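You operate a simulated robot arm through the tools that you are given. There is no shell and no other tool.

Carry out the task below with a simulated robot arm. There is one attempt and no reset: what you move stays moved.

## Task
Fit the cartridge that the white card names, close the housing and bring it up to pressure.
Fine: cover shut and latched; open the feed valve with the vent open, then shut the vent; leave outlet and bypass as they are.

It is judged by the outcome, as a careful person would: the job done as asked, and still so three seconds after it is handed in. It fails if anything else is knocked over, pushed out of place, dropped, spilled or broken. Lids that push on must go on centred and level and be pressed home; caps that screw on are set level and turned clockwise until they are tight.

## Robot
A 7-joint arm with a fingered hand, fixed in place. Base frame: the origin is at the foot of the arm, x ahead of it, y to its left, z up. Units: m, degrees, N and s.
With the tool pointing down near the work surface it reaches from about 0.18 to 0.8 m from the base axis. Its first joint turns from -69.0 to 172.0 degrees. Payload 3.4 kg.
The TCP is the grasp point between the finger pads, 0.039 m short of the fingertips. In the tool frame z runs along the fingers and y along their closing line. Largest opening 0.18 m; the body of the gripper starts 0.111 m behind the TCP. The gripper is a hand of 3 fingers: y runs from the thumb to the fingers, the wrist lies at [0, 0, -0.262] in the tool frame, and closing takes about 1.5 s.
Orientation is told as [roll, pitch, yaw] about the base's x, y, z axes, in that order, counted from this pose: with the fingers straight down and closing along the base's y, the tool's x points along the base's -x, its y along +y and its z along -z.

## Interface
- The arm moves only by the tool jog_arm. Its argument "targets" is a list of rows, each a list of 6 numbers: the turn, a rotation vector about the tool's x, y, z in degrees, then the shift along the tool's x, y, z in m. In form: [[ax, ay, az, x, y, z], ...]. A call has 1 to 20 rows; each row shifts and turns the commanded pose from where the row before left it, along the tool's axes as they then stand. "hand" is the finger opening in m, from 0 to 0.18, set as the call begins (left out, the last holds). Rows are played at 5 a second. More than 0.05 m and 8.6 degrees between two rows, or a gripper value outside its range, and nothing of the call is played. A pose out of reach is approached as far as the arm can. The call stops where the force on the tool passes 50 N (or 10 N more than at its start, if that is more) or the arm is blocked; 0.2 s more then pass. Each finger travels about 0.072 m/s and halts on what it meets, pressing with about 27 N; the grip force reading is that of the motor and also rises with nothing between the fingers. The clock runs only during rows and for 0.2 s after the last one: add rows that do not move to give the fingers time. It gives the time, the measured TCP pose, the force on the tool (base axes), the opening and the grip force at its end, in the units of the frame above (readings bear some noise), with the torque about the TCP (base axes, N m) and any sound that the robot's microphone picked up.
- Cameras (640 x 400 px; columns grow to the right, rows downward): "scene" is fixed at [0.402, 0.5029, 1.4536]; the picture's right is [0.87, 0.50, 0.00], its down [0.13, -0.22, -0.97] and it looks along [-0.48, 0.84, -0.25] (base axes); focal length 214 px, centre (320, 200). "wrist" rides on the gripper at [0.063, -0.036, -0.128] in the tool frame; the picture's right is [0.50, 0.87, 0.00], its down [-0.75, 0.44, -0.49] and it looks along [-0.43, 0.25, 0.87] (tool axes); focal length 226 px, centre (320, 200).
- capture(camera): a new picture of that camera. It takes no simulated time.
- slide_trunk(by): slides the trunk up (or, below 0, down) by that many m; the arm rides with it, the base frame stays. It gives what a move gives, with no picture.
- curl_fingers(finger1, finger2, thumb_bend): sets how far each is bent, from 0 (flat) to 1 (curled in); at 0.3 the hand is open as for a grip, at 0.7 the pads meet at the TCP. One left out holds its place. A second passes; each finger stops where it meets its share of the squeeze, and holds until it gets a number again. A gripper value or a shape takes the hand back. It gives what a move gives, with no picture; readings hold the bend of each and the force on the fingers (four entries, about 0 where the hand has none), thumb and palm.
- hand_shape(shape): the hand has 3 fingers and takes this shape, open, in about a second: jaw (thumb against the fingers, like two jaws); tri (thumb and two fingers); tip (a fingertip pinch); poke (one finger out to press); point (the index stretched); flat (the hand flat); cup (the hand cupped); fist (a fist). The gripper value then closes the fingers along that shape, each until it touches; the sizes above hold for jaw. It gives what a move gives, with no picture.
- locate(camera, pixels): there is no depth. For up to 12 entries [column, row, z] of the newest picture of that camera ("zoom" is the newest enlarged one), the place [x, y] in the base frame at which the ray of that pixel passes the height z, good to about 0.003 m. It takes no simulated time.
- enlarge(camera, box): a new picture of the part [left, top, right, bottom] of that camera's present view, enlarged. It takes no simulated time.
- sign_off(): hands the job in; it is judged then, once.

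Unless the task says otherwise, let go and move clear before handing in.

The tools are called after "Emit:" as name(argument=value, ...) on one line, values as JSON. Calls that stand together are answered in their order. jog_arm: Moves the arm, as the interface text tells. Its arguments: {"type":"object","properties":{"targets":{"type":"array","items":{"type":"array","items":{"type":"number"}}},"hand":{"type":"number"}},"required":["targets"]} The other tools are called the same way: slide_trunk (by) slides the trunk up or down; hand_shape (shape) gives the hand a shape; curl_fingers (finger1, finger2, thumb_bend) moves the fingers one by one; capture (camera) takes a picture; locate (camera, pixels) gives the place at which the rays of pixels pass given heights; enlarge (camera, box) takes an enlarged picture of a part of a camera's view; sign_off () hands the job in.

At the start:

```text
time_s: 0.0
tcp_pos: [0.4093, -0.0203, 1.3106]
tool_rot: [0.1, 0.1, 0.1]
ft_force: [-0.2, 0.7, -0.2]
moment: [-0.02, -0.01, 0.0]
width: 0.1797
gripper_force: 0.1
shape: jaw
bend: [0.3, 0.3, 0.3]
finger forces: [0.0, 0.0, 0.0, 0.0, 0.1, 0.1]
trunk travel left (down, up): [-0.175, 0.367]
```

scene: 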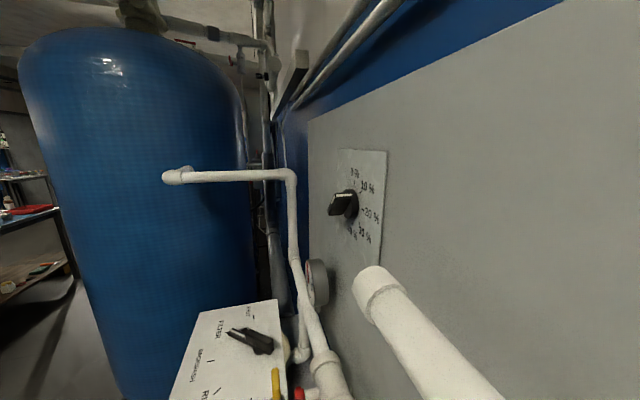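
wrist: 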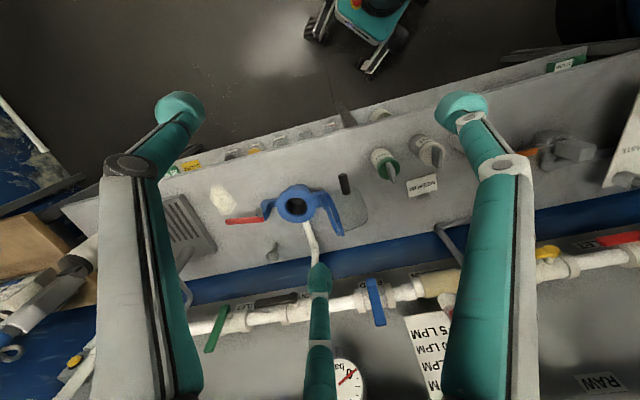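

The wrist picture shows a bench with a blue-handled housing (around 295,205), valves on a pipe (210,330; 375,300) and a card-like label. I'll look closer at both views before moving.

Emit:
enlarge(camera="wrist", box=[180, 100, 460, 275])

Emit:
enlarge(camera="wrist", box=[180, 225, 460, 400])

Emit:
enlarge(camera="wrist", box=[440, 40, 640, 165])

Emit:
enlarge(camera="wrist", box=[0, 150, 240, 300])

Emit:
enlarge(camera="scene", box=[160, 240, 400, 400])

```text
2.29 times, centred on (320, 188) of wrist
```

zoom: 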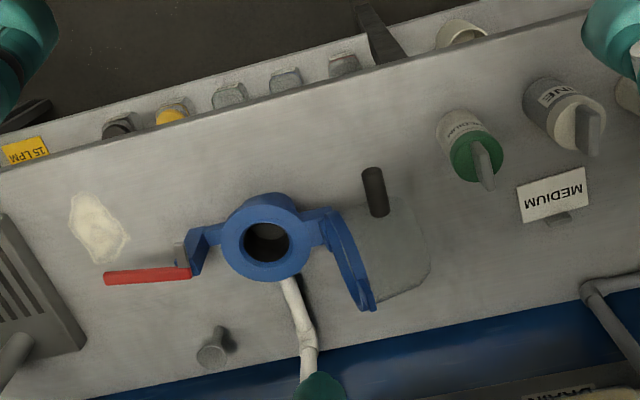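

```text
2.29 times, centred on (320, 312) of wrist
```

zoom: 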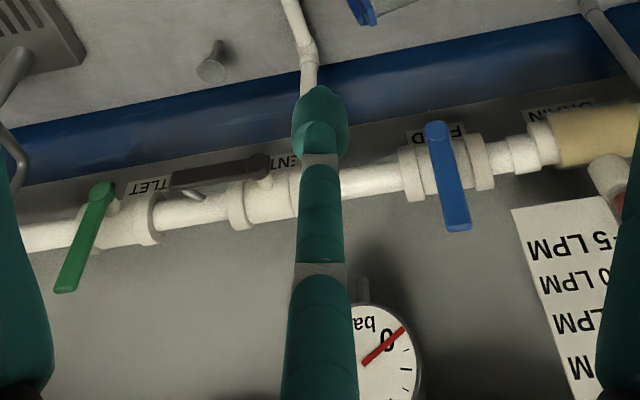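

```text
3.20 times, centred on (540, 102) of wrist
```

zoom: 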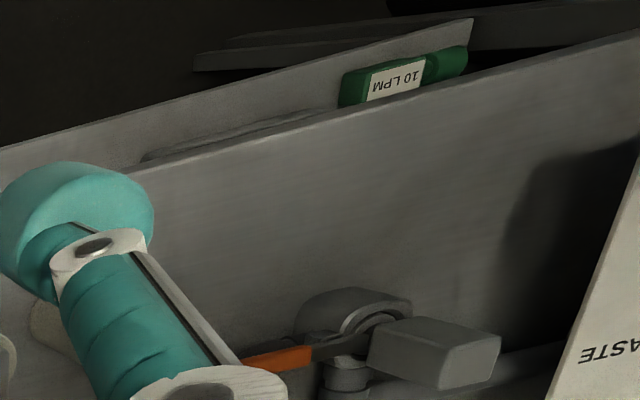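

```text
2.67 times, centred on (120, 225) of wrist
```

zoom: 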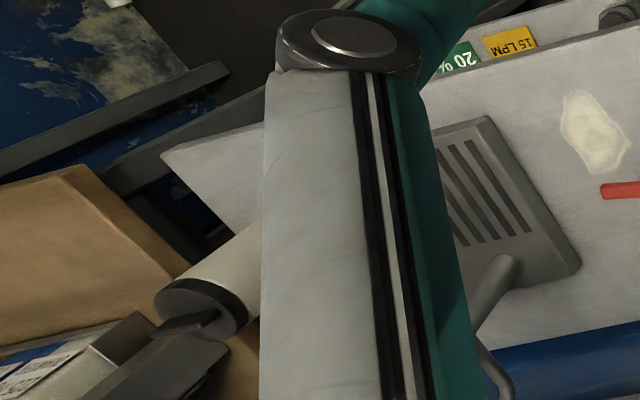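

```text
2.50 times, centred on (280, 320) of scene
```

zoom: 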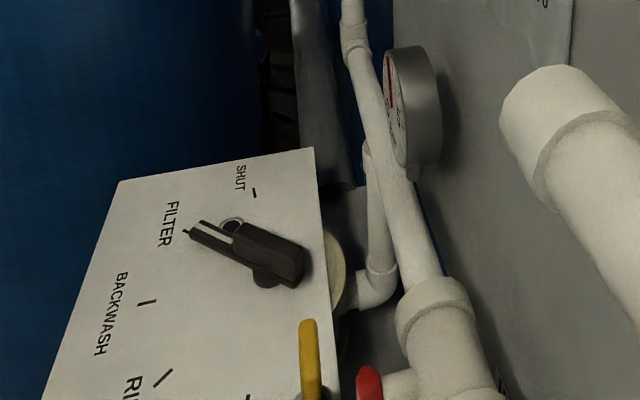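

The card by the shelf reads MEDIUM (wrist ~421,186), and one cartridge with a green end (~385,163) sits next to one marked FINE (~428,152). To get heights, I'll locate features now and again after a small sideways move.

Emit:
locate(camera="wrist", pixels=[[421, 186, 0.9], [421, 186, 1.1], [297, 204, 0.9], [297, 204, 1.1], [376, 285, 0.9], [376, 285, 1.1], [230, 221, 0.9], [230, 221, 1.1], [274, 253, 0.9], [274, 253, 1.1], [385, 160, 0.9], [385, 160, 1.1]])

Emit:
jog_arm(targets=[[0, 0, 0, 0.01, 0.0174, 0], [0, 0, 0, 0.01, 0.0174, 0], [0, 0, 0, 0.01, 0.0174, 0], [0, 0, 0, 0.01, 0.0174, 0], [0, 0, 0, 0.01, 0.0174, 0], [0, 0, 0, 0.01, 0.0174, 0], [0, 0, 0, 0, 0, 0]])

Emit:
capture(camera="wrist")

```text
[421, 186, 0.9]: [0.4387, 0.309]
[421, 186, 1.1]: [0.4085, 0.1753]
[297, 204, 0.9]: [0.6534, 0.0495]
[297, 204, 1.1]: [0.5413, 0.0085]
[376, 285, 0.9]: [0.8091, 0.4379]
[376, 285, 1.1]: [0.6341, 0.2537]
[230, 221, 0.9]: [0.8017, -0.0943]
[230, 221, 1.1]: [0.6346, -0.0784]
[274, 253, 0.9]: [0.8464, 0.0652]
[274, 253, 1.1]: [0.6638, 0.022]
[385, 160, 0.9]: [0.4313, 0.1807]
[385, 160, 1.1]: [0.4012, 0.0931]
```

```text
time_s: 1.6
tcp_pos: [0.3462, 0.086, 1.3126]
tool_rot: [-0.1, -0.1, 0.0]
ft_force: [0.8, 0.7, 1.1]
moment: [0.0, 0.02, 0.02]
width: 0.18
gripper_force: 0.0
shape: jaw
bend: [0.3, 0.3, 0.3]
finger forces: [0.0, 0.0, 0.0, 0.0, 0.0, 0.0]
trunk travel left (down, up): [-0.175, 0.367]
```

```text
taken
```

wrist: 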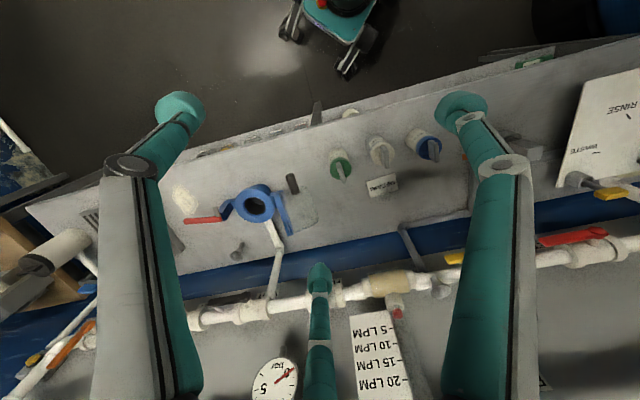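

The view shifted ~40 px for 0.12 m, and there are now three cartridges: green (342,165), white (382,152), blue (428,147). I'll locate the same features to triangulate and zoom in on the labels.

Emit:
locate(camera="wrist", pixels=[[382, 186, 0.8], [382, 186, 0.9], [254, 205, 0.8], [254, 205, 0.9], [184, 221, 0.8], [184, 221, 0.9], [237, 254, 0.8], [237, 254, 0.9]])

Emit:
enlarge(camera="wrist", box=[300, 100, 480, 212])

Emit:
enlarge(camera="wrist", box=[160, 160, 340, 272])

Emit:
enlarge(camera="wrist", box=[170, 250, 410, 400])

Emit:
enlarge(camera="wrist", box=[440, 150, 640, 275])

```text
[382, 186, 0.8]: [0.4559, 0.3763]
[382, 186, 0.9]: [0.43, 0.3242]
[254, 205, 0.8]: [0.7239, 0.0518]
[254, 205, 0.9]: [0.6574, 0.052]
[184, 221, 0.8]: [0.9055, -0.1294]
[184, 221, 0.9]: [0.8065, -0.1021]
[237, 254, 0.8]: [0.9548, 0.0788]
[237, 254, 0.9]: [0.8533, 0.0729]
```

```text
3.56 times, centred on (390, 156) of wrist
```

zoom: 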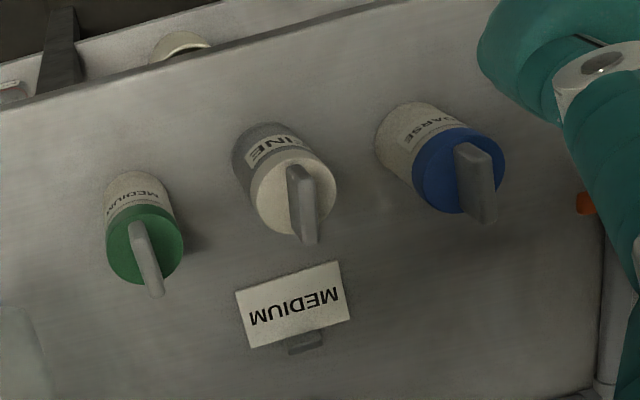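

```text
3.56 times, centred on (250, 216) of wrist
```

zoom: 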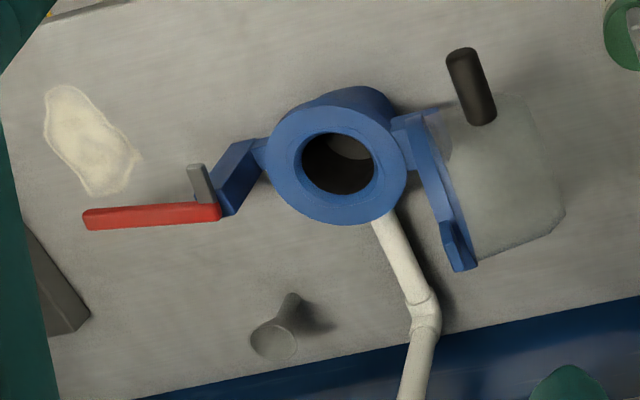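

```text
2.67 times, centred on (290, 325) of wrist
```

zoom: 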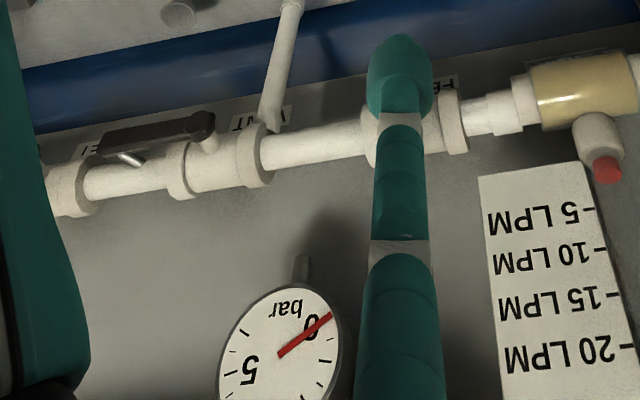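

```text
3.20 times, centred on (540, 212) of wrist
```

zoom: 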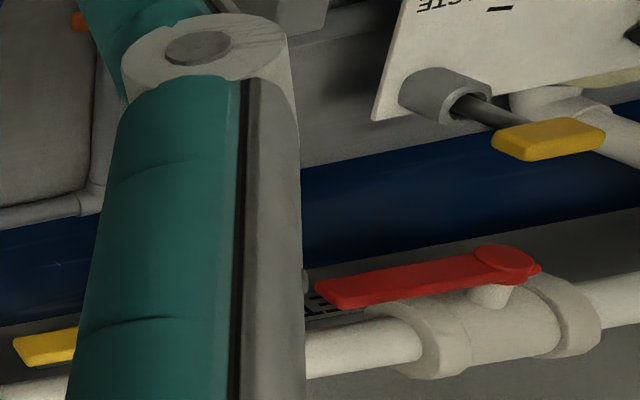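

Rough triangulation puts the bench near z≈0.8, the housing rim around (0.655, 0.05, 0.90) and the card around z≈0.81. I'll lower the hand 0.15 m, still well above everything, for closer and more accurate views.

Emit:
jog_arm(targets=[[0, 0, 0, 0, 0, 0.03], [0, 0, 0, 0, 0, 0.03], [0, 0, 0, 0, 0, 0.03], [0, 0, 0, 0, 0, 0.03], [0, 0, 0, 0, 0, 0.03], [0, 0, 0, 0, 0, 0]])

Emit:
capture(camera="wrist")

Emit:
enlarge(camera="wrist", box=[300, 60, 540, 210])

Emit:
enlarge(camera="wrist", box=[120, 140, 340, 278])

```text
time_s: 3.0
tcp_pos: [0.3444, 0.088, 1.1622]
tool_rot: [0.0, -0.1, 0.0]
ft_force: [0.0, 0.6, -0.2]
moment: [0.0, 0.0, -0.05]
width: 0.1799
gripper_force: 0.0
shape: jaw
bend: [0.3, 0.3, 0.3]
finger forces: [0.0, 0.0, 0.0, 0.0, 0.0, 0.0]
trunk travel left (down, up): [-0.175, 0.367]
```

```text
taken
```

wrist: 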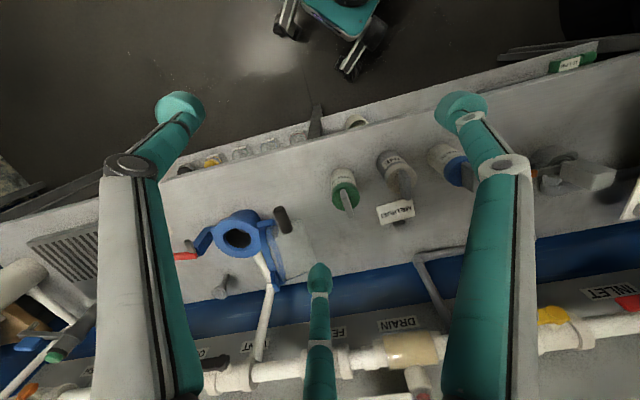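

```text
2.67 times, centred on (420, 135) of wrist
```

zoom: 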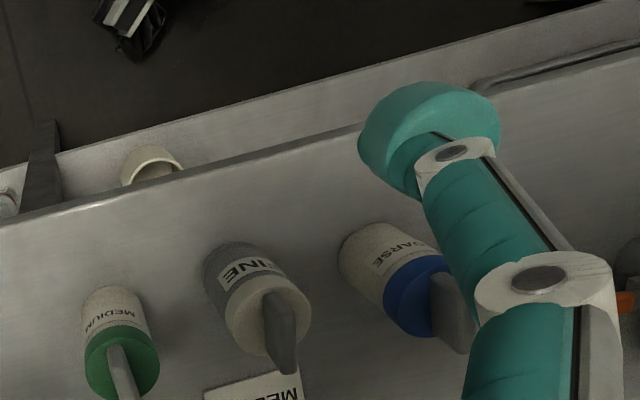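

```text
2.90 times, centred on (230, 209) of wrist
```

zoom: 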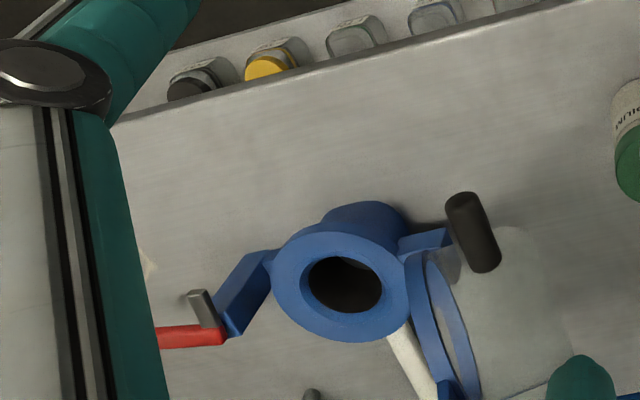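

The cartridges stand upright with a grey fin on top (green one at 345,195), and the housing ring is at (237,235). I'll locate these at this lower height to refine the geometry.

Emit:
locate(camera="wrist", pixels=[[396, 212, 0.8], [396, 212, 0.85], [238, 237, 0.85], [238, 237, 0.9], [238, 237, 0.95], [344, 205, 0.85], [344, 205, 0.95], [221, 292, 0.8], [221, 292, 0.85], [221, 292, 0.9], [283, 220, 0.9], [283, 220, 1.0]])

```text
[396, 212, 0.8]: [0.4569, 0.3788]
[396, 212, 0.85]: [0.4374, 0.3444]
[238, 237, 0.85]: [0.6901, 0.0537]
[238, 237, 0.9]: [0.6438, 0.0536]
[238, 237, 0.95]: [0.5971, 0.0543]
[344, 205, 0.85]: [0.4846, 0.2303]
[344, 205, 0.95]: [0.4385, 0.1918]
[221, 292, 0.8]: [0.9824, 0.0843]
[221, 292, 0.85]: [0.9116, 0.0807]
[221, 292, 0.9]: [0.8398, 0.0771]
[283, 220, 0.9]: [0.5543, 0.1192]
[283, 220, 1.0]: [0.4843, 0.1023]
```

Refined: housing top ≈ (0.69, 0.053, 0.85) and card ≈ (0.45, 0.37, 0.815). I'll move over to centre the housing in the wrist view at the same height.

Emit:
jog_arm(targets=[[0, 0, 0, -0.03, -0.02, 0], [0, 0, 0, -0.03, -0.02, 0], [0, 0, 0, -0.03, -0.02, 0], [0, 0, 0, -0.03, -0.02, 0], [0, 0, 0, -0.03, -0.02, 0], [0, 0, 0, -0.03, -0.02, 0], [0, 0, 0, 0, 0, 0]])

Emit:
capture(camera="wrist")

Emit:
enlarge(camera="wrist", box=[200, 100, 440, 250])

Emit:
enlarge(camera="wrist", box=[200, 240, 456, 400])

```text
time_s: 4.6
tcp_pos: [0.5245, -0.0323, 1.1654]
tool_rot: [0.0, -0.3, 0.0]
ft_force: [0.5, -0.3, -0.1]
moment: [0.0, 0.0, -0.01]
width: 0.1802
gripper_force: 0.1
shape: jaw
bend: [0.3, 0.3, 0.3]
finger forces: [0.0, 0.0, 0.0, 0.0, 0.0, 0.0]
trunk travel left (down, up): [-0.175, 0.367]
```

```text
taken
```

wrist: 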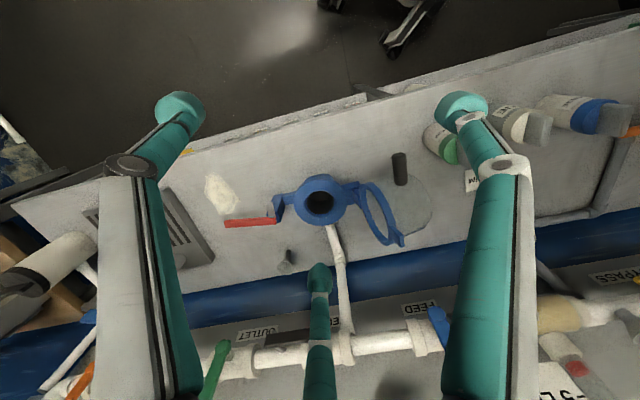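

```text
2.67 times, centred on (320, 175) of wrist
```

zoom: 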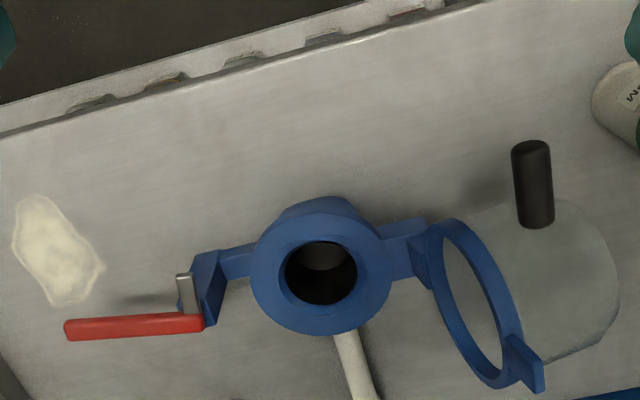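

```text
2.50 times, centred on (328, 320) of wrist
```

zoom: 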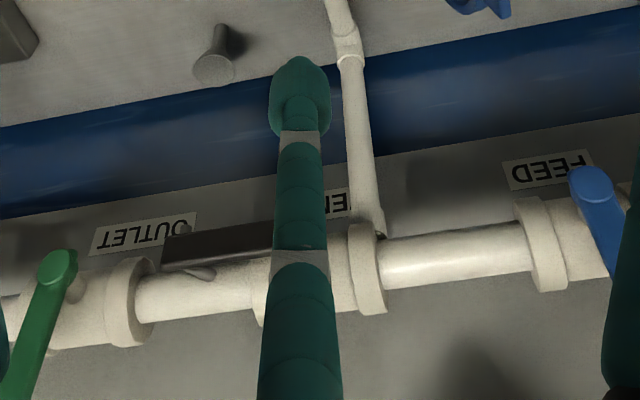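

The cover is a blue ring standing open on the hinge at the housing's left (zoom 470,300), with a dark rod (532,185) and the red latch on the right. I'll triangulate the dark rod ends, cover edge and latch against the earlier view.

Emit:
locate(camera="wrist", pixels=[[395, 156, 0.8], [395, 156, 0.9], [402, 183, 0.8], [402, 183, 0.9], [319, 202, 0.8], [319, 202, 0.9], [226, 223, 0.8], [226, 223, 0.9], [276, 219, 0.8], [276, 219, 0.9], [403, 244, 0.8], [403, 244, 0.9]])

Emit:
jog_arm(targets=[[0, 0, 0, 0.02, 0.035, 0], [0, 0, 0, 0.02, 0.035, 0], [0, 0, 0, 0.02, 0.035, 0], [0, 0, 0, 0, 0, 0]])

Emit:
capture(camera="wrist")

Emit:
enlarge(camera="wrist", box=[200, 100, 440, 250])

```text
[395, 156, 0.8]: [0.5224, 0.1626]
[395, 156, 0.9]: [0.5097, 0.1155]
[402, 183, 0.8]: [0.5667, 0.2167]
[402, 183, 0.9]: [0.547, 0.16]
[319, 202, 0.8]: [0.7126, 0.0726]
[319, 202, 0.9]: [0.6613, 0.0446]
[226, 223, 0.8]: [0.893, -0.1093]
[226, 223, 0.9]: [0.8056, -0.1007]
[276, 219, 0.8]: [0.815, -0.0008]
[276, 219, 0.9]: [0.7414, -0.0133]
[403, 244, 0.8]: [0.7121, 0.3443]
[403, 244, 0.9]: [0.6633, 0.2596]
```

```text
time_s: 5.6
tcp_pos: [0.4674, 0.0734, 1.1618]
tool_rot: [0.1, 0.0, 0.0]
ft_force: [-0.5, -0.1, 0.9]
moment: [-0.01, 0.01, 0.0]
width: 0.1798
gripper_force: 0.1
shape: jaw
bend: [0.3, 0.3, 0.3]
finger forces: [0.0, 0.1, 0.0, 0.0, 0.1, 0.0]
trunk travel left (down, up): [-0.175, 0.367]
```

```text
taken
```

wrist: 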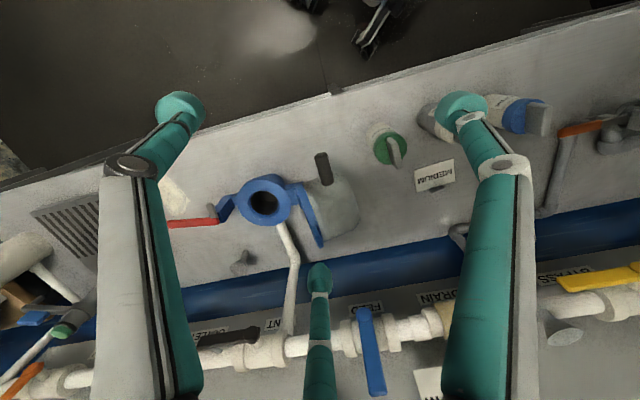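

```text
2.67 times, centred on (320, 175) of wrist
```

zoom: 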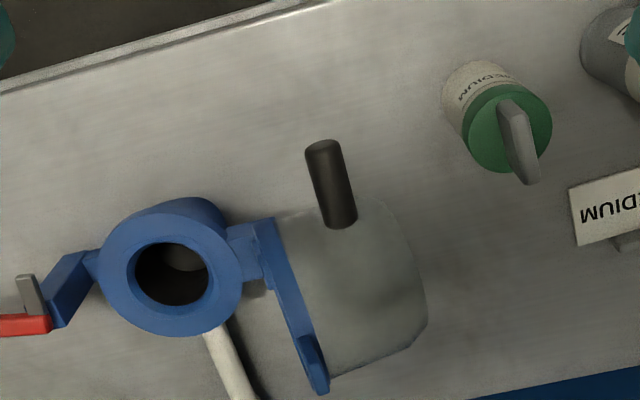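

Now it is clear: the cover is a blue flange with a grey clear dome, with the dark handle rod jutting out of the dome's side (zoom 330,185) and a latch tab at (315,370). I'll triangulate with the new view.

Emit:
locate(camera="wrist", pixels=[[321, 155.5, 0.8], [321, 155.5, 0.9], [329.4, 183, 0.8], [329.4, 183, 0.9], [264, 201, 0.8], [264, 201, 0.9], [320, 245, 0.8], [320, 245, 0.9], [395, 157, 0.8], [395, 157, 0.9], [434, 175, 0.8], [434, 175, 0.9]])

```text
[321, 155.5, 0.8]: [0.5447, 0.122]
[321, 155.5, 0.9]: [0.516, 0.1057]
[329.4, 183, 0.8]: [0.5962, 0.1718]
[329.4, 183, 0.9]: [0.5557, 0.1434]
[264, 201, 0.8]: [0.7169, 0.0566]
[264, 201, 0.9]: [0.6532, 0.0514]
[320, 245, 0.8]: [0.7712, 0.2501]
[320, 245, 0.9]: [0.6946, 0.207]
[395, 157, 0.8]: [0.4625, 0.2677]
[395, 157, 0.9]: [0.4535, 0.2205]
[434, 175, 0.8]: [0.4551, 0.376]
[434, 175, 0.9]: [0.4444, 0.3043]
```

Housing ≈ (0.679, 0.054, 0.862), the cover tab ≈ (0.60, 0.155, 1.02), and the handle rod runs from (0.535,0.128) to (0.506,0.10) at z≈0.94. Next I'll move over the cartridges and tilt the hand 30° so the wrist camera looks straight down.

Emit:
jog_arm(targets=[[0, 0, 0, 0.004, 0.04, 0], [0, 0, 0, 0.004, 0.04, 0], [0, 0, 0, 0.004, 0.04, 0], [0, 0, 0, 0.004, 0.04, 0], [3.75, 6.5, 0, 0, 0, 0], [3.75, 6.5, 0, 0, 0, 0], [3.75, 6.5, 0, 0, 0, 0], [3.75, 6.5, 0, 0, 0, 0], [0, 0, 0, 0, 0, 0]])

Emit:
capture(camera="wrist")

Emit:
enlarge(camera="wrist", box=[200, 125, 440, 275])

```text
time_s: 7.6
tcp_pos: [0.4191, 0.1824, 1.1254]
tool_rot: [-15.8, 25.5, -3.6]
ft_force: [1.1, 0.5, -0.5]
moment: [0.02, 0.04, -0.04]
width: 0.18
gripper_force: 0.0
shape: jaw
bend: [0.3, 0.3, 0.3]
finger forces: [0.1, 0.1, 0.0, 0.1, 0.1, 0.0]
out of reach, approached as far as the arm can: row 7, 8
trunk travel left (down, up): [-0.175, 0.367]
```

```text
taken
```

wrist: 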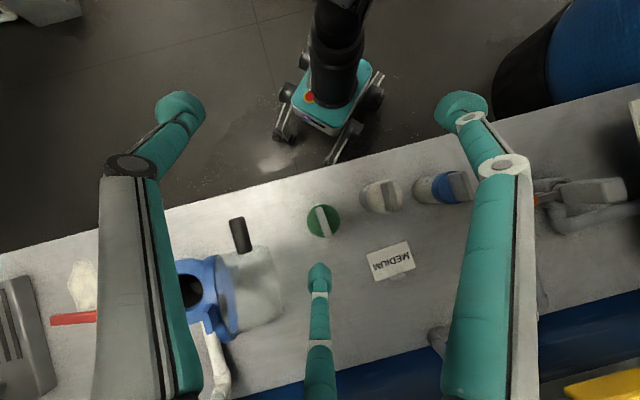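

```text
2.67 times, centred on (320, 200) of wrist
```

zoom: 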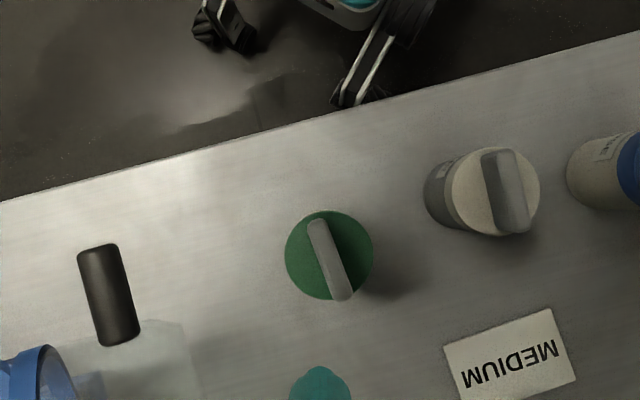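

Looking straight down, the green MEDIUM cartridge is at (323,221) with its fin running from (318,208) to (329,236). I'll locate the fin ends, cover rod and table edges.

Emit:
locate(camera="wrist", pixels=[[318.5, 208.3, 0.92], [328.6, 236.4, 0.92], [323, 221, 0.92], [323, 221, 0.88], [392, 262, 0.815], [392, 262, 0.79], [232, 219, 0.93], [245, 253, 0.95], [193, 290, 0.86], [340, 218, 0.9], [306, 225, 0.9], [470, 188, 0.92]])

```text
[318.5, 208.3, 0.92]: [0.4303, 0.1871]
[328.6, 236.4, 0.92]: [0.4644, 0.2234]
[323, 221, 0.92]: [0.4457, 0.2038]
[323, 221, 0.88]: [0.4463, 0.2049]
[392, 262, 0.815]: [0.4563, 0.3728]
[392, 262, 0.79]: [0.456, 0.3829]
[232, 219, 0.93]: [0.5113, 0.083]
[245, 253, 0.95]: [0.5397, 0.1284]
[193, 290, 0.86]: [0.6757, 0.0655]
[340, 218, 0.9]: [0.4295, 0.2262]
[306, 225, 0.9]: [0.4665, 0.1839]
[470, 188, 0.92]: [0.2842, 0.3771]
```

Cartridge centre is (0.446, 0.204), cap top ≈0.897 and fin top ≈0.936, with the fin running at about 47° and roughly 5 cm long. Before grasping I'll untilt and take a closer look at the housing bore, the latch and the valves.

Emit:
jog_arm(targets=[[-3.75, -6.5, 0, 0, 0, 0], [-3.75, -6.5, 0, 0, 0, 0], [-3.75, -6.5, 0, 0, 0, 0], [-3.75, -6.5, 0, 0, 0, 0], [0, 0, 0, 0, 0, 0]])

Emit:
capture(camera="wrist")

Emit:
enlarge(camera="wrist", box=[260, 60, 500, 210])

```text
time_s: 8.8
tcp_pos: [0.4184, 0.1845, 1.1258]
tool_rot: [0.0, -0.1, 0.0]
ft_force: [-0.7, 0.0, -0.1]
moment: [0.04, 0.0, -0.04]
width: 0.1797
gripper_force: 0.1
shape: jaw
bend: [0.3, 0.3, 0.3]
finger forces: [0.1, 0.0, 0.1, 0.0, 0.0, 0.1]
trunk travel left (down, up): [-0.175, 0.367]
```

```text
taken
```

wrist: 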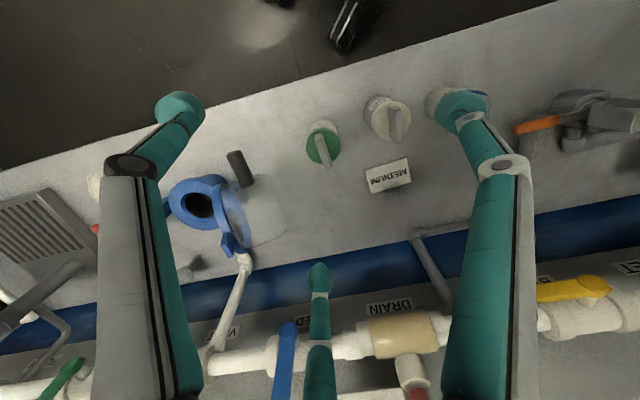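

```text
2.67 times, centred on (380, 135) of wrist
```

zoom: 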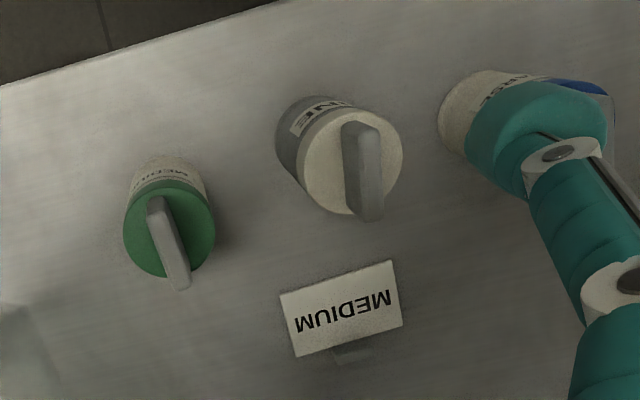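

The fin and cap heights agree (cap ≈0.89, fin top ≈0.925). Now I'll go above the housing for a closer look at its bore and latch.

Emit:
jog_arm(targets=[[0, 0, 0, -0.0245, -0.0328, 0], [0, 0, 0, -0.0245, -0.0328, 0], [0, 0, 0, -0.0245, -0.0328, 0], [0, 0, 0, -0.0245, -0.0328, 0], [0, 0, 0, -0.0245, -0.0328, 0], [0, 0, 0, -0.0245, -0.0328, 0], [0, 0, 0, 0, 0, 0.04], [0, 0, 0, 0, 0, 0]])

Emit:
capture(camera="wrist")

Emit:
enlarge(camera="wrist", box=[204, 120, 428, 260])

Emit:
enlarge(camera="wrist", box=[200, 150, 328, 230])

```text
time_s: 10.6
tcp_pos: [0.5666, -0.0139, 1.088]
tool_rot: [-0.1, -0.2, 0.0]
ft_force: [0.3, 0.0, -0.1]
moment: [0.01, 0.0, -0.03]
width: 0.1798
gripper_force: 0.1
shape: jaw
bend: [0.3, 0.3, 0.3]
finger forces: [0.1, 0.0, 0.0, 0.0, 0.0, 0.0]
trunk travel left (down, up): [-0.175, 0.367]
```

```text
taken
```

wrist: 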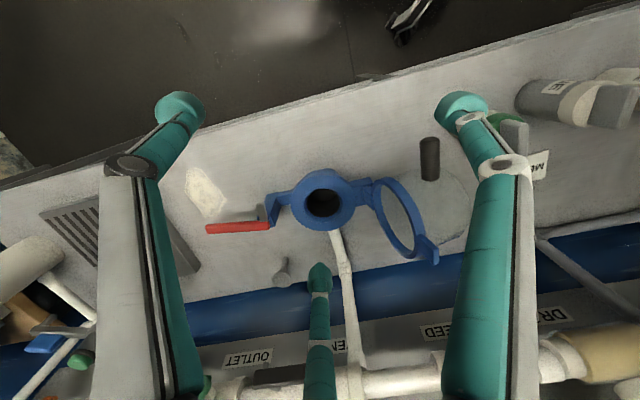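

```text
2.86 times, centred on (316, 190) of wrist
```

zoom: 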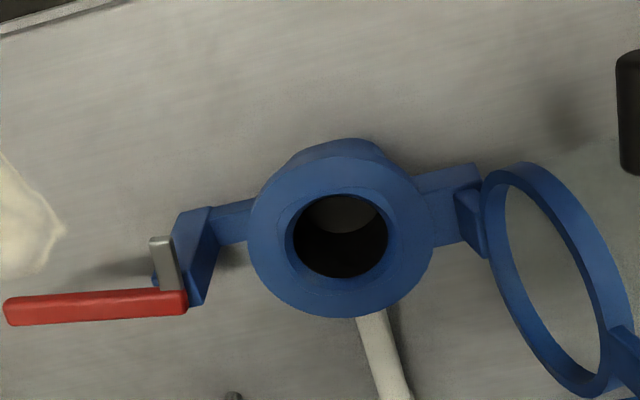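

```text
5.00 times, centred on (264, 190) of wrist
```

zoom: 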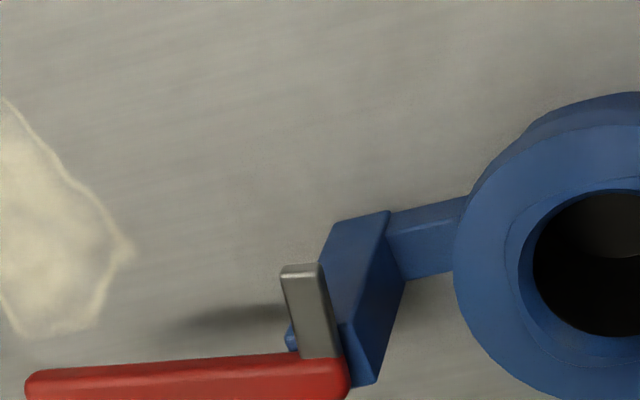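

The bore has a plain chamfer and no key; the latch has a red lever pointing right and a grey claw (zoom 310,310) whose orientation I can't tell. I'll tilt the camera the other way for a more horizontal look at the latch.

Emit:
jog_arm(targets=[[0, 0, 0, -0.018, -0.043, 0], [0, 0, 0, -0.018, -0.043, 0], [-3.75, -6.5, 0, 0, 0, 0], [-3.75, -6.5, 0, 0, 0, 0], [-3.75, -6.5, 0, 0, 0, 0], [-3.75, -6.5, 0, 0, 0, 0], [0, 0, 0, 0, 0, 0]])

Emit:
capture(camera="wrist")

Emit:
enlarge(camera="wrist", box=[200, 150, 440, 300])

```text
time_s: 12.2
tcp_pos: [0.6017, -0.0998, 1.0866]
tool_rot: [16.0, -25.8, -3.7]
ft_force: [-0.2, -0.5, 0.5]
moment: [-0.01, 0.0, 0.0]
width: 0.18
gripper_force: 0.1
shape: jaw
bend: [0.3, 0.3, 0.3]
finger forces: [0.1, 0.0, 0.0, 0.0, 0.0, 0.0]
trunk travel left (down, up): [-0.175, 0.367]
```

```text
taken
```

wrist: 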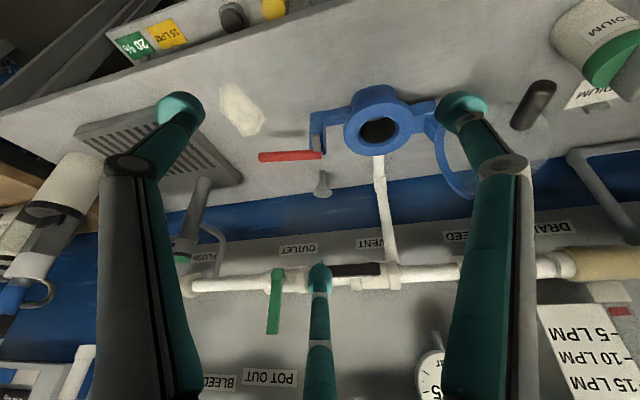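

```text
2.67 times, centred on (320, 225) of wrist
```

zoom: 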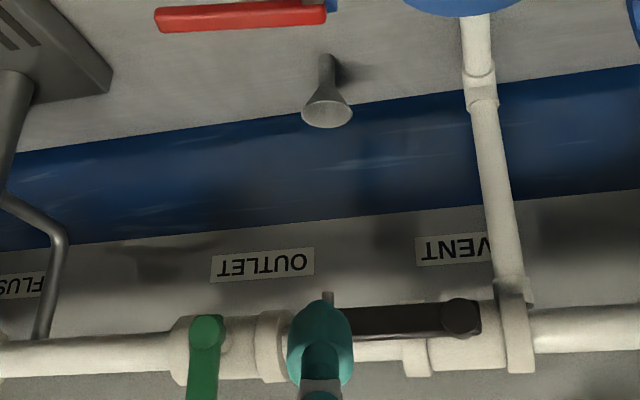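

The vent handle (dark, ~355,269) lies along its pipe (open), while outlet (green) is across it. Zooming on the latch from this angle.

Emit:
enlarge(camera="wrist", box=[240, 70, 432, 190])

Emit:
enlarge(camera="wrist", box=[400, 170, 640, 320])

```text
3.33 times, centred on (336, 130) of wrist
```

zoom: 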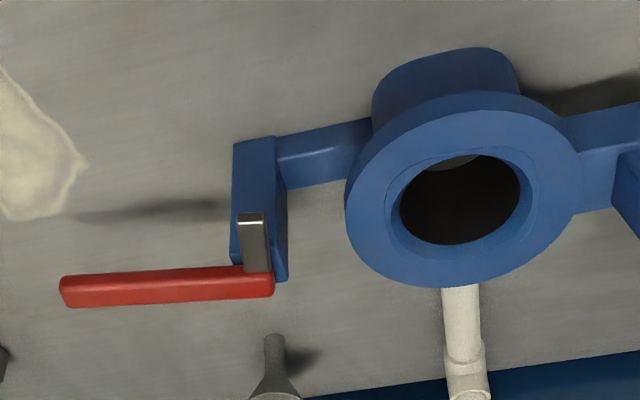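

```text
2.67 times, centred on (520, 245) of wrist
```

zoom: 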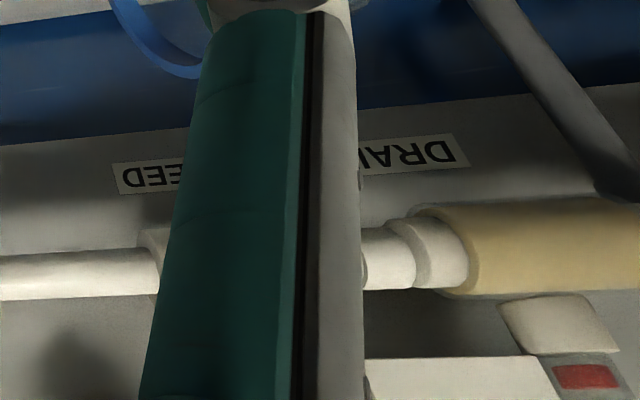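

The claw looks mostly horizontal but it is still ambiguous, so I'll get a lower, closer view from further right of the latch.

Emit:
jog_arm(targets=[[0, 0, 0, -0.02, -0.0345, 0], [0, 0, 0, -0.02, -0.0345, 0], [0, 0, 0, 0.0173, -0.01, 0.0348], [0, 0, 0, 0.0173, -0.01, 0.0348], [0, 0, 0, 0, 0, 0]])

Emit:
capture(camera="wrist")

Emit:
enlarge(camera="wrist", box=[250, 60, 442, 180])

Emit:
enlarge(camera="wrist", box=[330, 90, 426, 150])

```text
time_s: 13.4
tcp_pos: [0.6425, -0.1705, 1.0064]
tool_rot: [16.1, -25.8, -3.8]
ft_force: [0.3, -0.1, 1.9]
moment: [0.02, 0.0, 0.05]
width: 0.1798
gripper_force: 0.0
shape: jaw
bend: [0.3, 0.3, 0.3]
finger forces: [0.0, 0.0, 0.1, 0.1, 0.0, 0.0]
trunk travel left (down, up): [-0.175, 0.367]
```

```text
taken
```

wrist: 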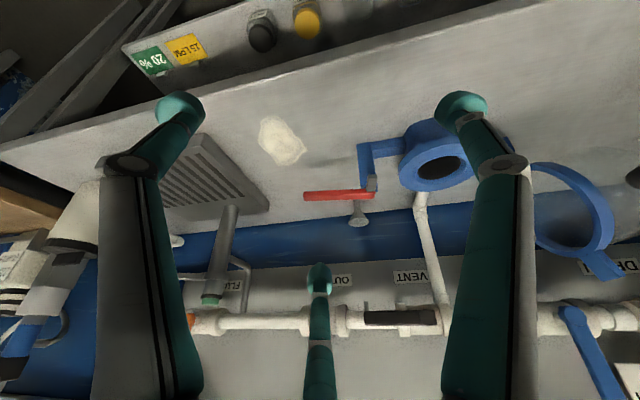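

```text
3.33 times, centred on (346, 120) of wrist
```

zoom: 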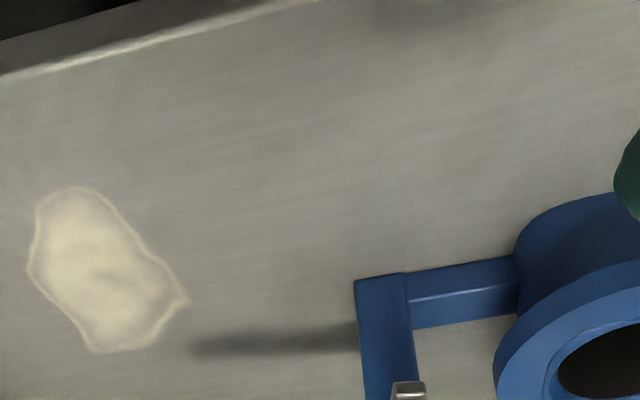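

```text
6.67 times, centred on (378, 120) of wrist
```

zoom: 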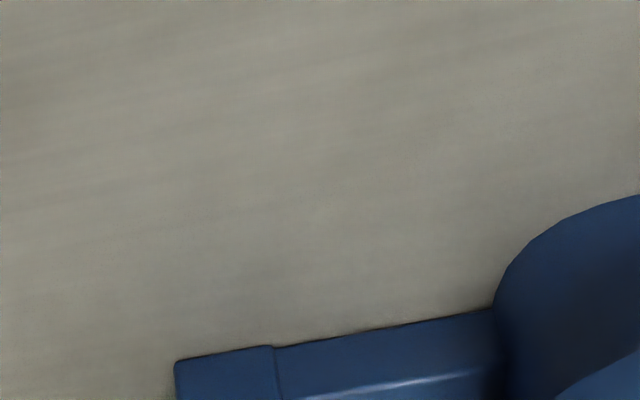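

Emit:
enlarge(camera="wrist", box=[290, 120, 482, 240])

Emit:
enlarge(camera="wrist", box=[330, 135, 410, 185])

Emit:
enlarge(camera="wrist", box=[320, 240, 560, 390])

Emit:
enlarge(camera="wrist", box=[500, 240, 640, 328])

```text
3.33 times, centred on (386, 180) of wrist
```

zoom: 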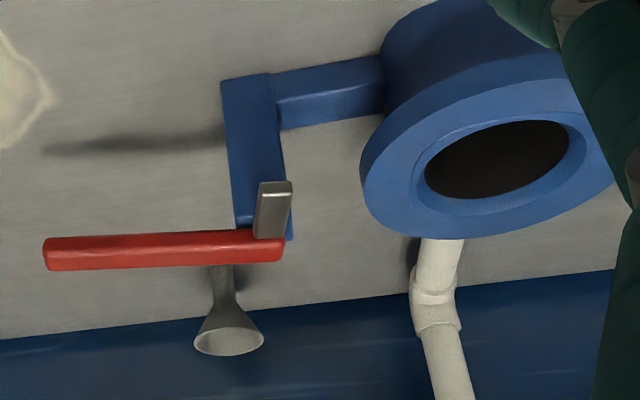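

```text
8.00 times, centred on (370, 160) of wrist
```

zoom: 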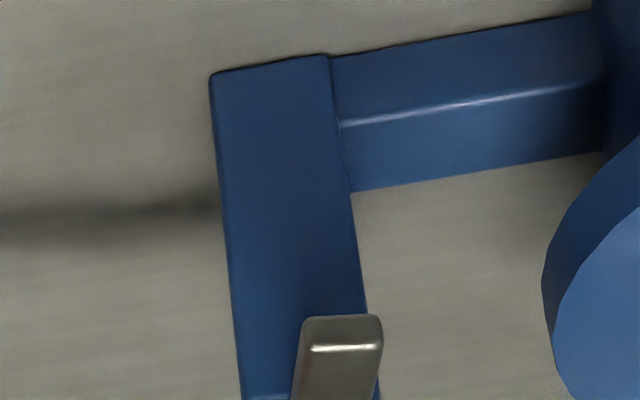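

```text
2.67 times, centred on (440, 315) of wrist
```

zoom: 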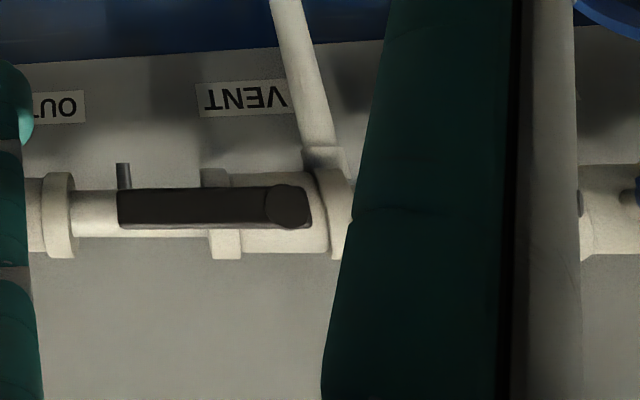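

```text
4.55 times, centred on (570, 284) of wrist
```

zoom: 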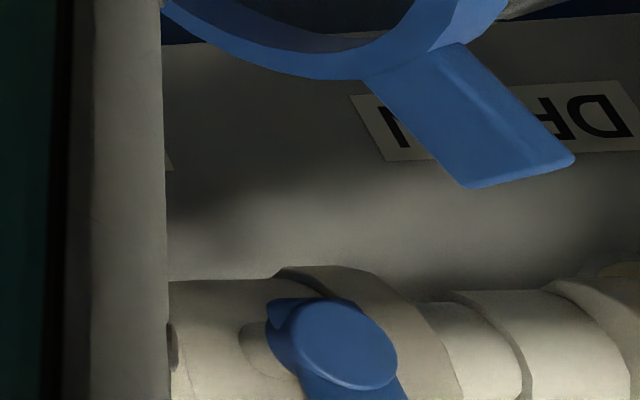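

The latch is a horizontal lever on top of a post: the red handle points right, the grey claw points toward the robot, so turning the red handle toward the robot swings the claw over the cover tab. Now I'll raise, untilt and move above the MEDIUM cartridge with the hand yawed so it closes across the fin.

Emit:
jog_arm(targets=[[0, 0, 0, -0.0162, 0.0094, -0.0326], [0, 0, 0, -0.0162, 0.0094, -0.0326], [0, 0, 0, -0.0162, 0.0094, -0.0326], [0, 0, 0, -0.0162, 0.0094, -0.0326], [3.75, 6.5, 0, 0, 0, 0], [3.75, 6.5, 0, 0, 0, 0], [3.75, 6.5, 0, 0, 0, 0], [3.75, 6.5, 0, 0, 0, 0], [0, 0, 0, 0, 0, 0]])

Emit:
jog_arm(targets=[[0, 0, 0, 0.0218, 0.0416, 0], [0, 0, 0, 0.0218, 0.0416, 0], [0, 0, 0, 0.0218, 0.0416, 0], [0, 0, 0, 0.0218, 0.0416, 0], [0, 0, 0, 0.0218, 0.0416, 0], [0, 0, 0, 0.0218, 0.0416, 0], [0, 0, 0, 0.0218, 0.0416, 0], [0, 0, 0, 0.0218, 0.0416, 0], [0, 0, 0, 0.0218, 0.0416, 0], [0, 0, -7.8, 0, 0, 0], [0, 0, -7.8, 0, 0, 0], [0, 0, -7.8, 0, 0, 0], [0, 0, -7.8, 0, 0, 0], [0, 0, -7.8, 0, 0, 0], [0, 0, -7.8, 0, 0, 0], [0, 0, 0, 0, 0, 0]])

Emit:
capture(camera="wrist")

```text
time_s: 15.4
tcp_pos: [0.6422, -0.1688, 1.1581]
tool_rot: [0.0, 0.0, -0.1]
ft_force: [-0.2, -0.1, 0.4]
moment: [0.01, 0.0, 0.0]
width: 0.1799
gripper_force: 0.1
shape: jaw
bend: [0.3, 0.3, 0.3]
finger forces: [0.0, 0.0, 0.1, 0.0, 0.0, 0.0]
trunk travel left (down, up): [-0.175, 0.367]
```

```text
time_s: 18.8
tcp_pos: [0.446, 0.2066, 1.1564]
tool_rot: [0.0, 0.0, 46.9]
ft_force: [-0.9, 0.3, -0.2]
moment: [0.02, -0.01, -0.01]
width: 0.1799
gripper_force: 0.0
shape: jaw
bend: [0.3, 0.3, 0.3]
finger forces: [0.1, 0.1, 0.0, 0.0, 0.0, 0.0]
trunk travel left (down, up): [-0.175, 0.367]
```

```text
taken
```

wrist: 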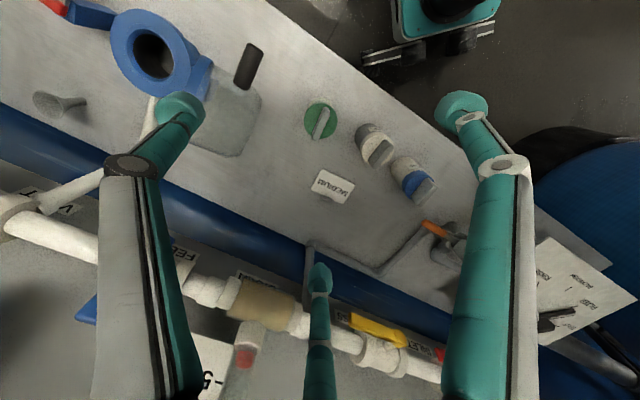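

TCP is above the cartridge at (0.446,0.207) with yaw 47°. The three fingers look spread 120° apart, so I'll close the hand in the air and watch how the pads converge before choosing a grip.

Emit:
jog_arm(targets=[[0, 0, 0, 0, 0, 0], [0, 0, 0, 0, 0, 0], [0, 0, 0, 0, 0, 0], [0, 0, 0, 0, 0, 0], [0, 0, 0, 0, 0, 0], [0, 0, 0, 0, 0, 0], [0, 0, 0, 0, 0, 0], [0, 0, 0, 0, 0, 0]], hand=0.015)

Emit:
capture(camera="wrist")

Emit:
capture(camera="scene")

```text
time_s: 20.6
tcp_pos: [0.4452, 0.2068, 1.1553]
tool_rot: [0.0, 0.1, 46.8]
ft_force: [-0.3, 0.4, -0.4]
moment: [0.02, 0.0, -0.01]
width: 0.0152
gripper_force: 0.0
shape: jaw
bend: [0.71, 0.71, 0.72]
finger forces: [0.1, 0.1, 0.0, 0.0, 0.1, 0.1]
trunk travel left (down, up): [-0.175, 0.367]
```

```text
taken
```

wrist: 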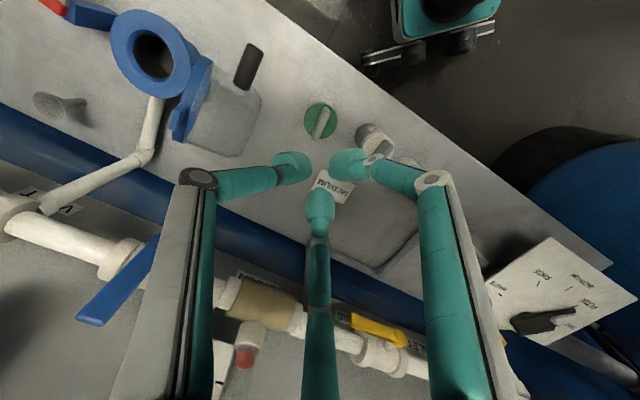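

```text
taken
```

scene: 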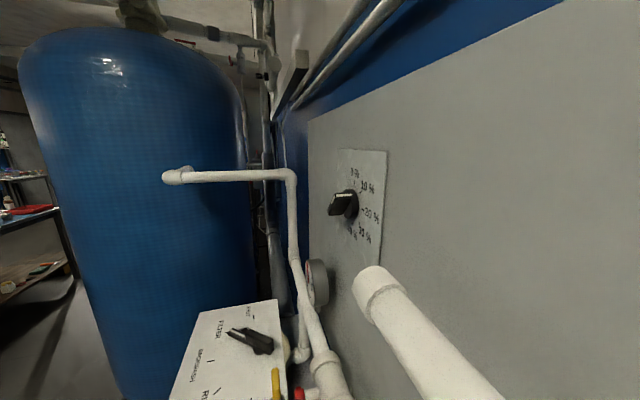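

All three fingers converge symmetrically onto the tool axis with tips about 39 mm below the TCP, so I can pinch the fin with the fingertips. I'll refine the fin position from this azimuth before descending.

Emit:
enlarge(camera="wrist", box=[280, 85, 400, 160])

Emit:
locate(camera="zoom", pixels=[[215, 190, 0.89], [320, 200, 0.9]])

```text
5.33 times, centred on (340, 122) of wrist
```

zoom: 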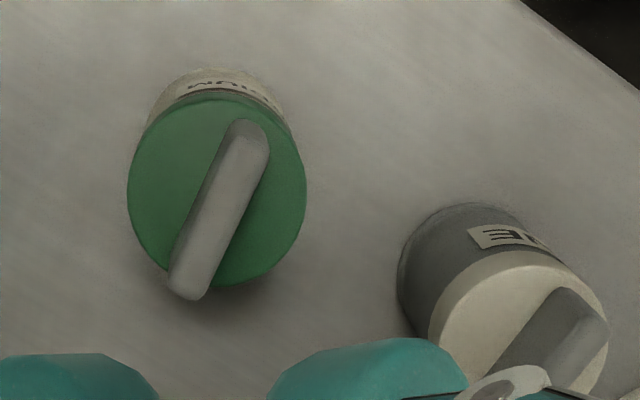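

```text
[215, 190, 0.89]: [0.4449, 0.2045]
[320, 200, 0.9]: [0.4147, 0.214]
```

Cap centre confirmed at (0.445, 0.2045) with cap top ≈0.89. Checking fin-top ends from this view for yaw and height.

Emit:
locate(camera="zoom", pixels=[[250, 140, 0.915], [250, 140, 0.93], [190, 280, 0.915], [190, 280, 0.93], [215, 215, 0.915], [215, 215, 0.93], [128, 185, 0.89], [305, 195, 0.89]])

```text
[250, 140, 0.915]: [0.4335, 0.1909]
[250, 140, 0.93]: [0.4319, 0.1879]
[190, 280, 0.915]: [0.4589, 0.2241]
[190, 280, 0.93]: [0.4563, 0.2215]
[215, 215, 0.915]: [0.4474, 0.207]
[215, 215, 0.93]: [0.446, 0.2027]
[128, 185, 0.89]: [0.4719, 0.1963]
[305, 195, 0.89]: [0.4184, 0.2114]
```

Fin lies at ~50° with centre (0.4455,0.205) and top ≈0.92. I'll open to 0.11, trim yaw and position, and descend to just above the fin.

Emit:
jog_arm(targets=[[0, 0, -3, 0.0016, -0.0015, 0], [0, 0, 0, 0, 0, 0], [0, 0, 0, 0, 0, 0], [0, 0, 0, 0, 0, 0.03], [0, 0, 0, 0, 0, 0.03], [0, 0, 0, 0, 0, 0.03], [0, 0, 0, 0, 0, 0.03], [0, 0, 0, 0, 0, 0.03], [0, 0, 0, 0, 0, 0.02], [0, 0, 0, 0, 0, 0]], hand=0.11)

Emit:
capture(camera="wrist")

Emit:
enlarge(camera="wrist", box=[240, 110, 400, 210])

```text
time_s: 22.8
tcp_pos: [0.4461, 0.204, 0.9837]
tool_rot: [0.0, -0.1, 49.8]
ft_force: [0.6, 0.9, -0.3]
moment: [-0.01, 0.0, 0.0]
width: 0.1095
gripper_force: 0.0
shape: jaw
bend: [0.68, 0.68, 0.68]
finger forces: [0.0, 0.1, 0.0, 0.0, 0.0, 0.0]
trunk travel left (down, up): [-0.175, 0.367]
```

```text
taken
```

wrist: 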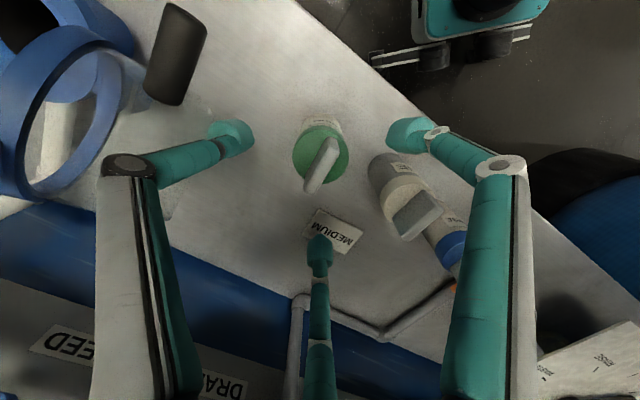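

```text
4.00 times, centred on (320, 160) of wrist
```

zoom: 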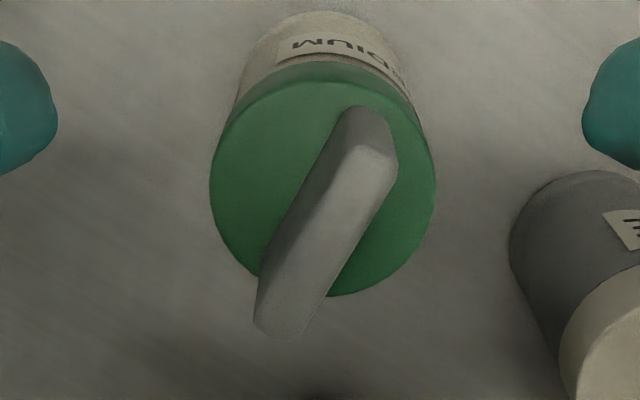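

The hand is centred with the thumb facing one fin face and both fingers the other. Descending the last ~43 mm and closing on the fin.

Emit:
jog_arm(targets=[[0, 0, 0, 0, 0, 0.02], [0, 0, 0, 0, 0, 0.012], [0, 0, 0, 0, 0, 0.006], [0, 0, 0, 0, 0, 0.005], [0, 0, 0, 0, 0, 0]])

Emit:
enlarge(camera="wrist", box=[200, 100, 440, 250])

```text
time_s: 24.0
tcp_pos: [0.4455, 0.2047, 0.9433]
tool_rot: [-0.1, 0.1, 49.7]
ft_force: [0.6, -0.8, -0.4]
moment: [0.0, 0.0, 0.02]
width: 0.1097
gripper_force: 0.1
shape: jaw
bend: [0.68, 0.68, 0.68]
finger forces: [0.0, 0.1, 0.0, 0.0, 0.0, 0.0]
trunk travel left (down, up): [-0.175, 0.367]
```

```text
2.67 times, centred on (320, 175) of wrist
```

zoom: 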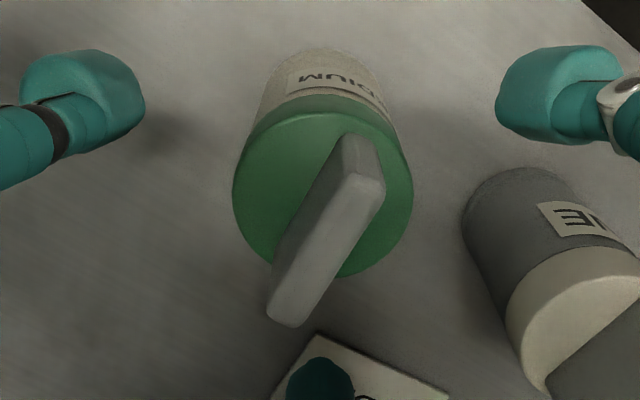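

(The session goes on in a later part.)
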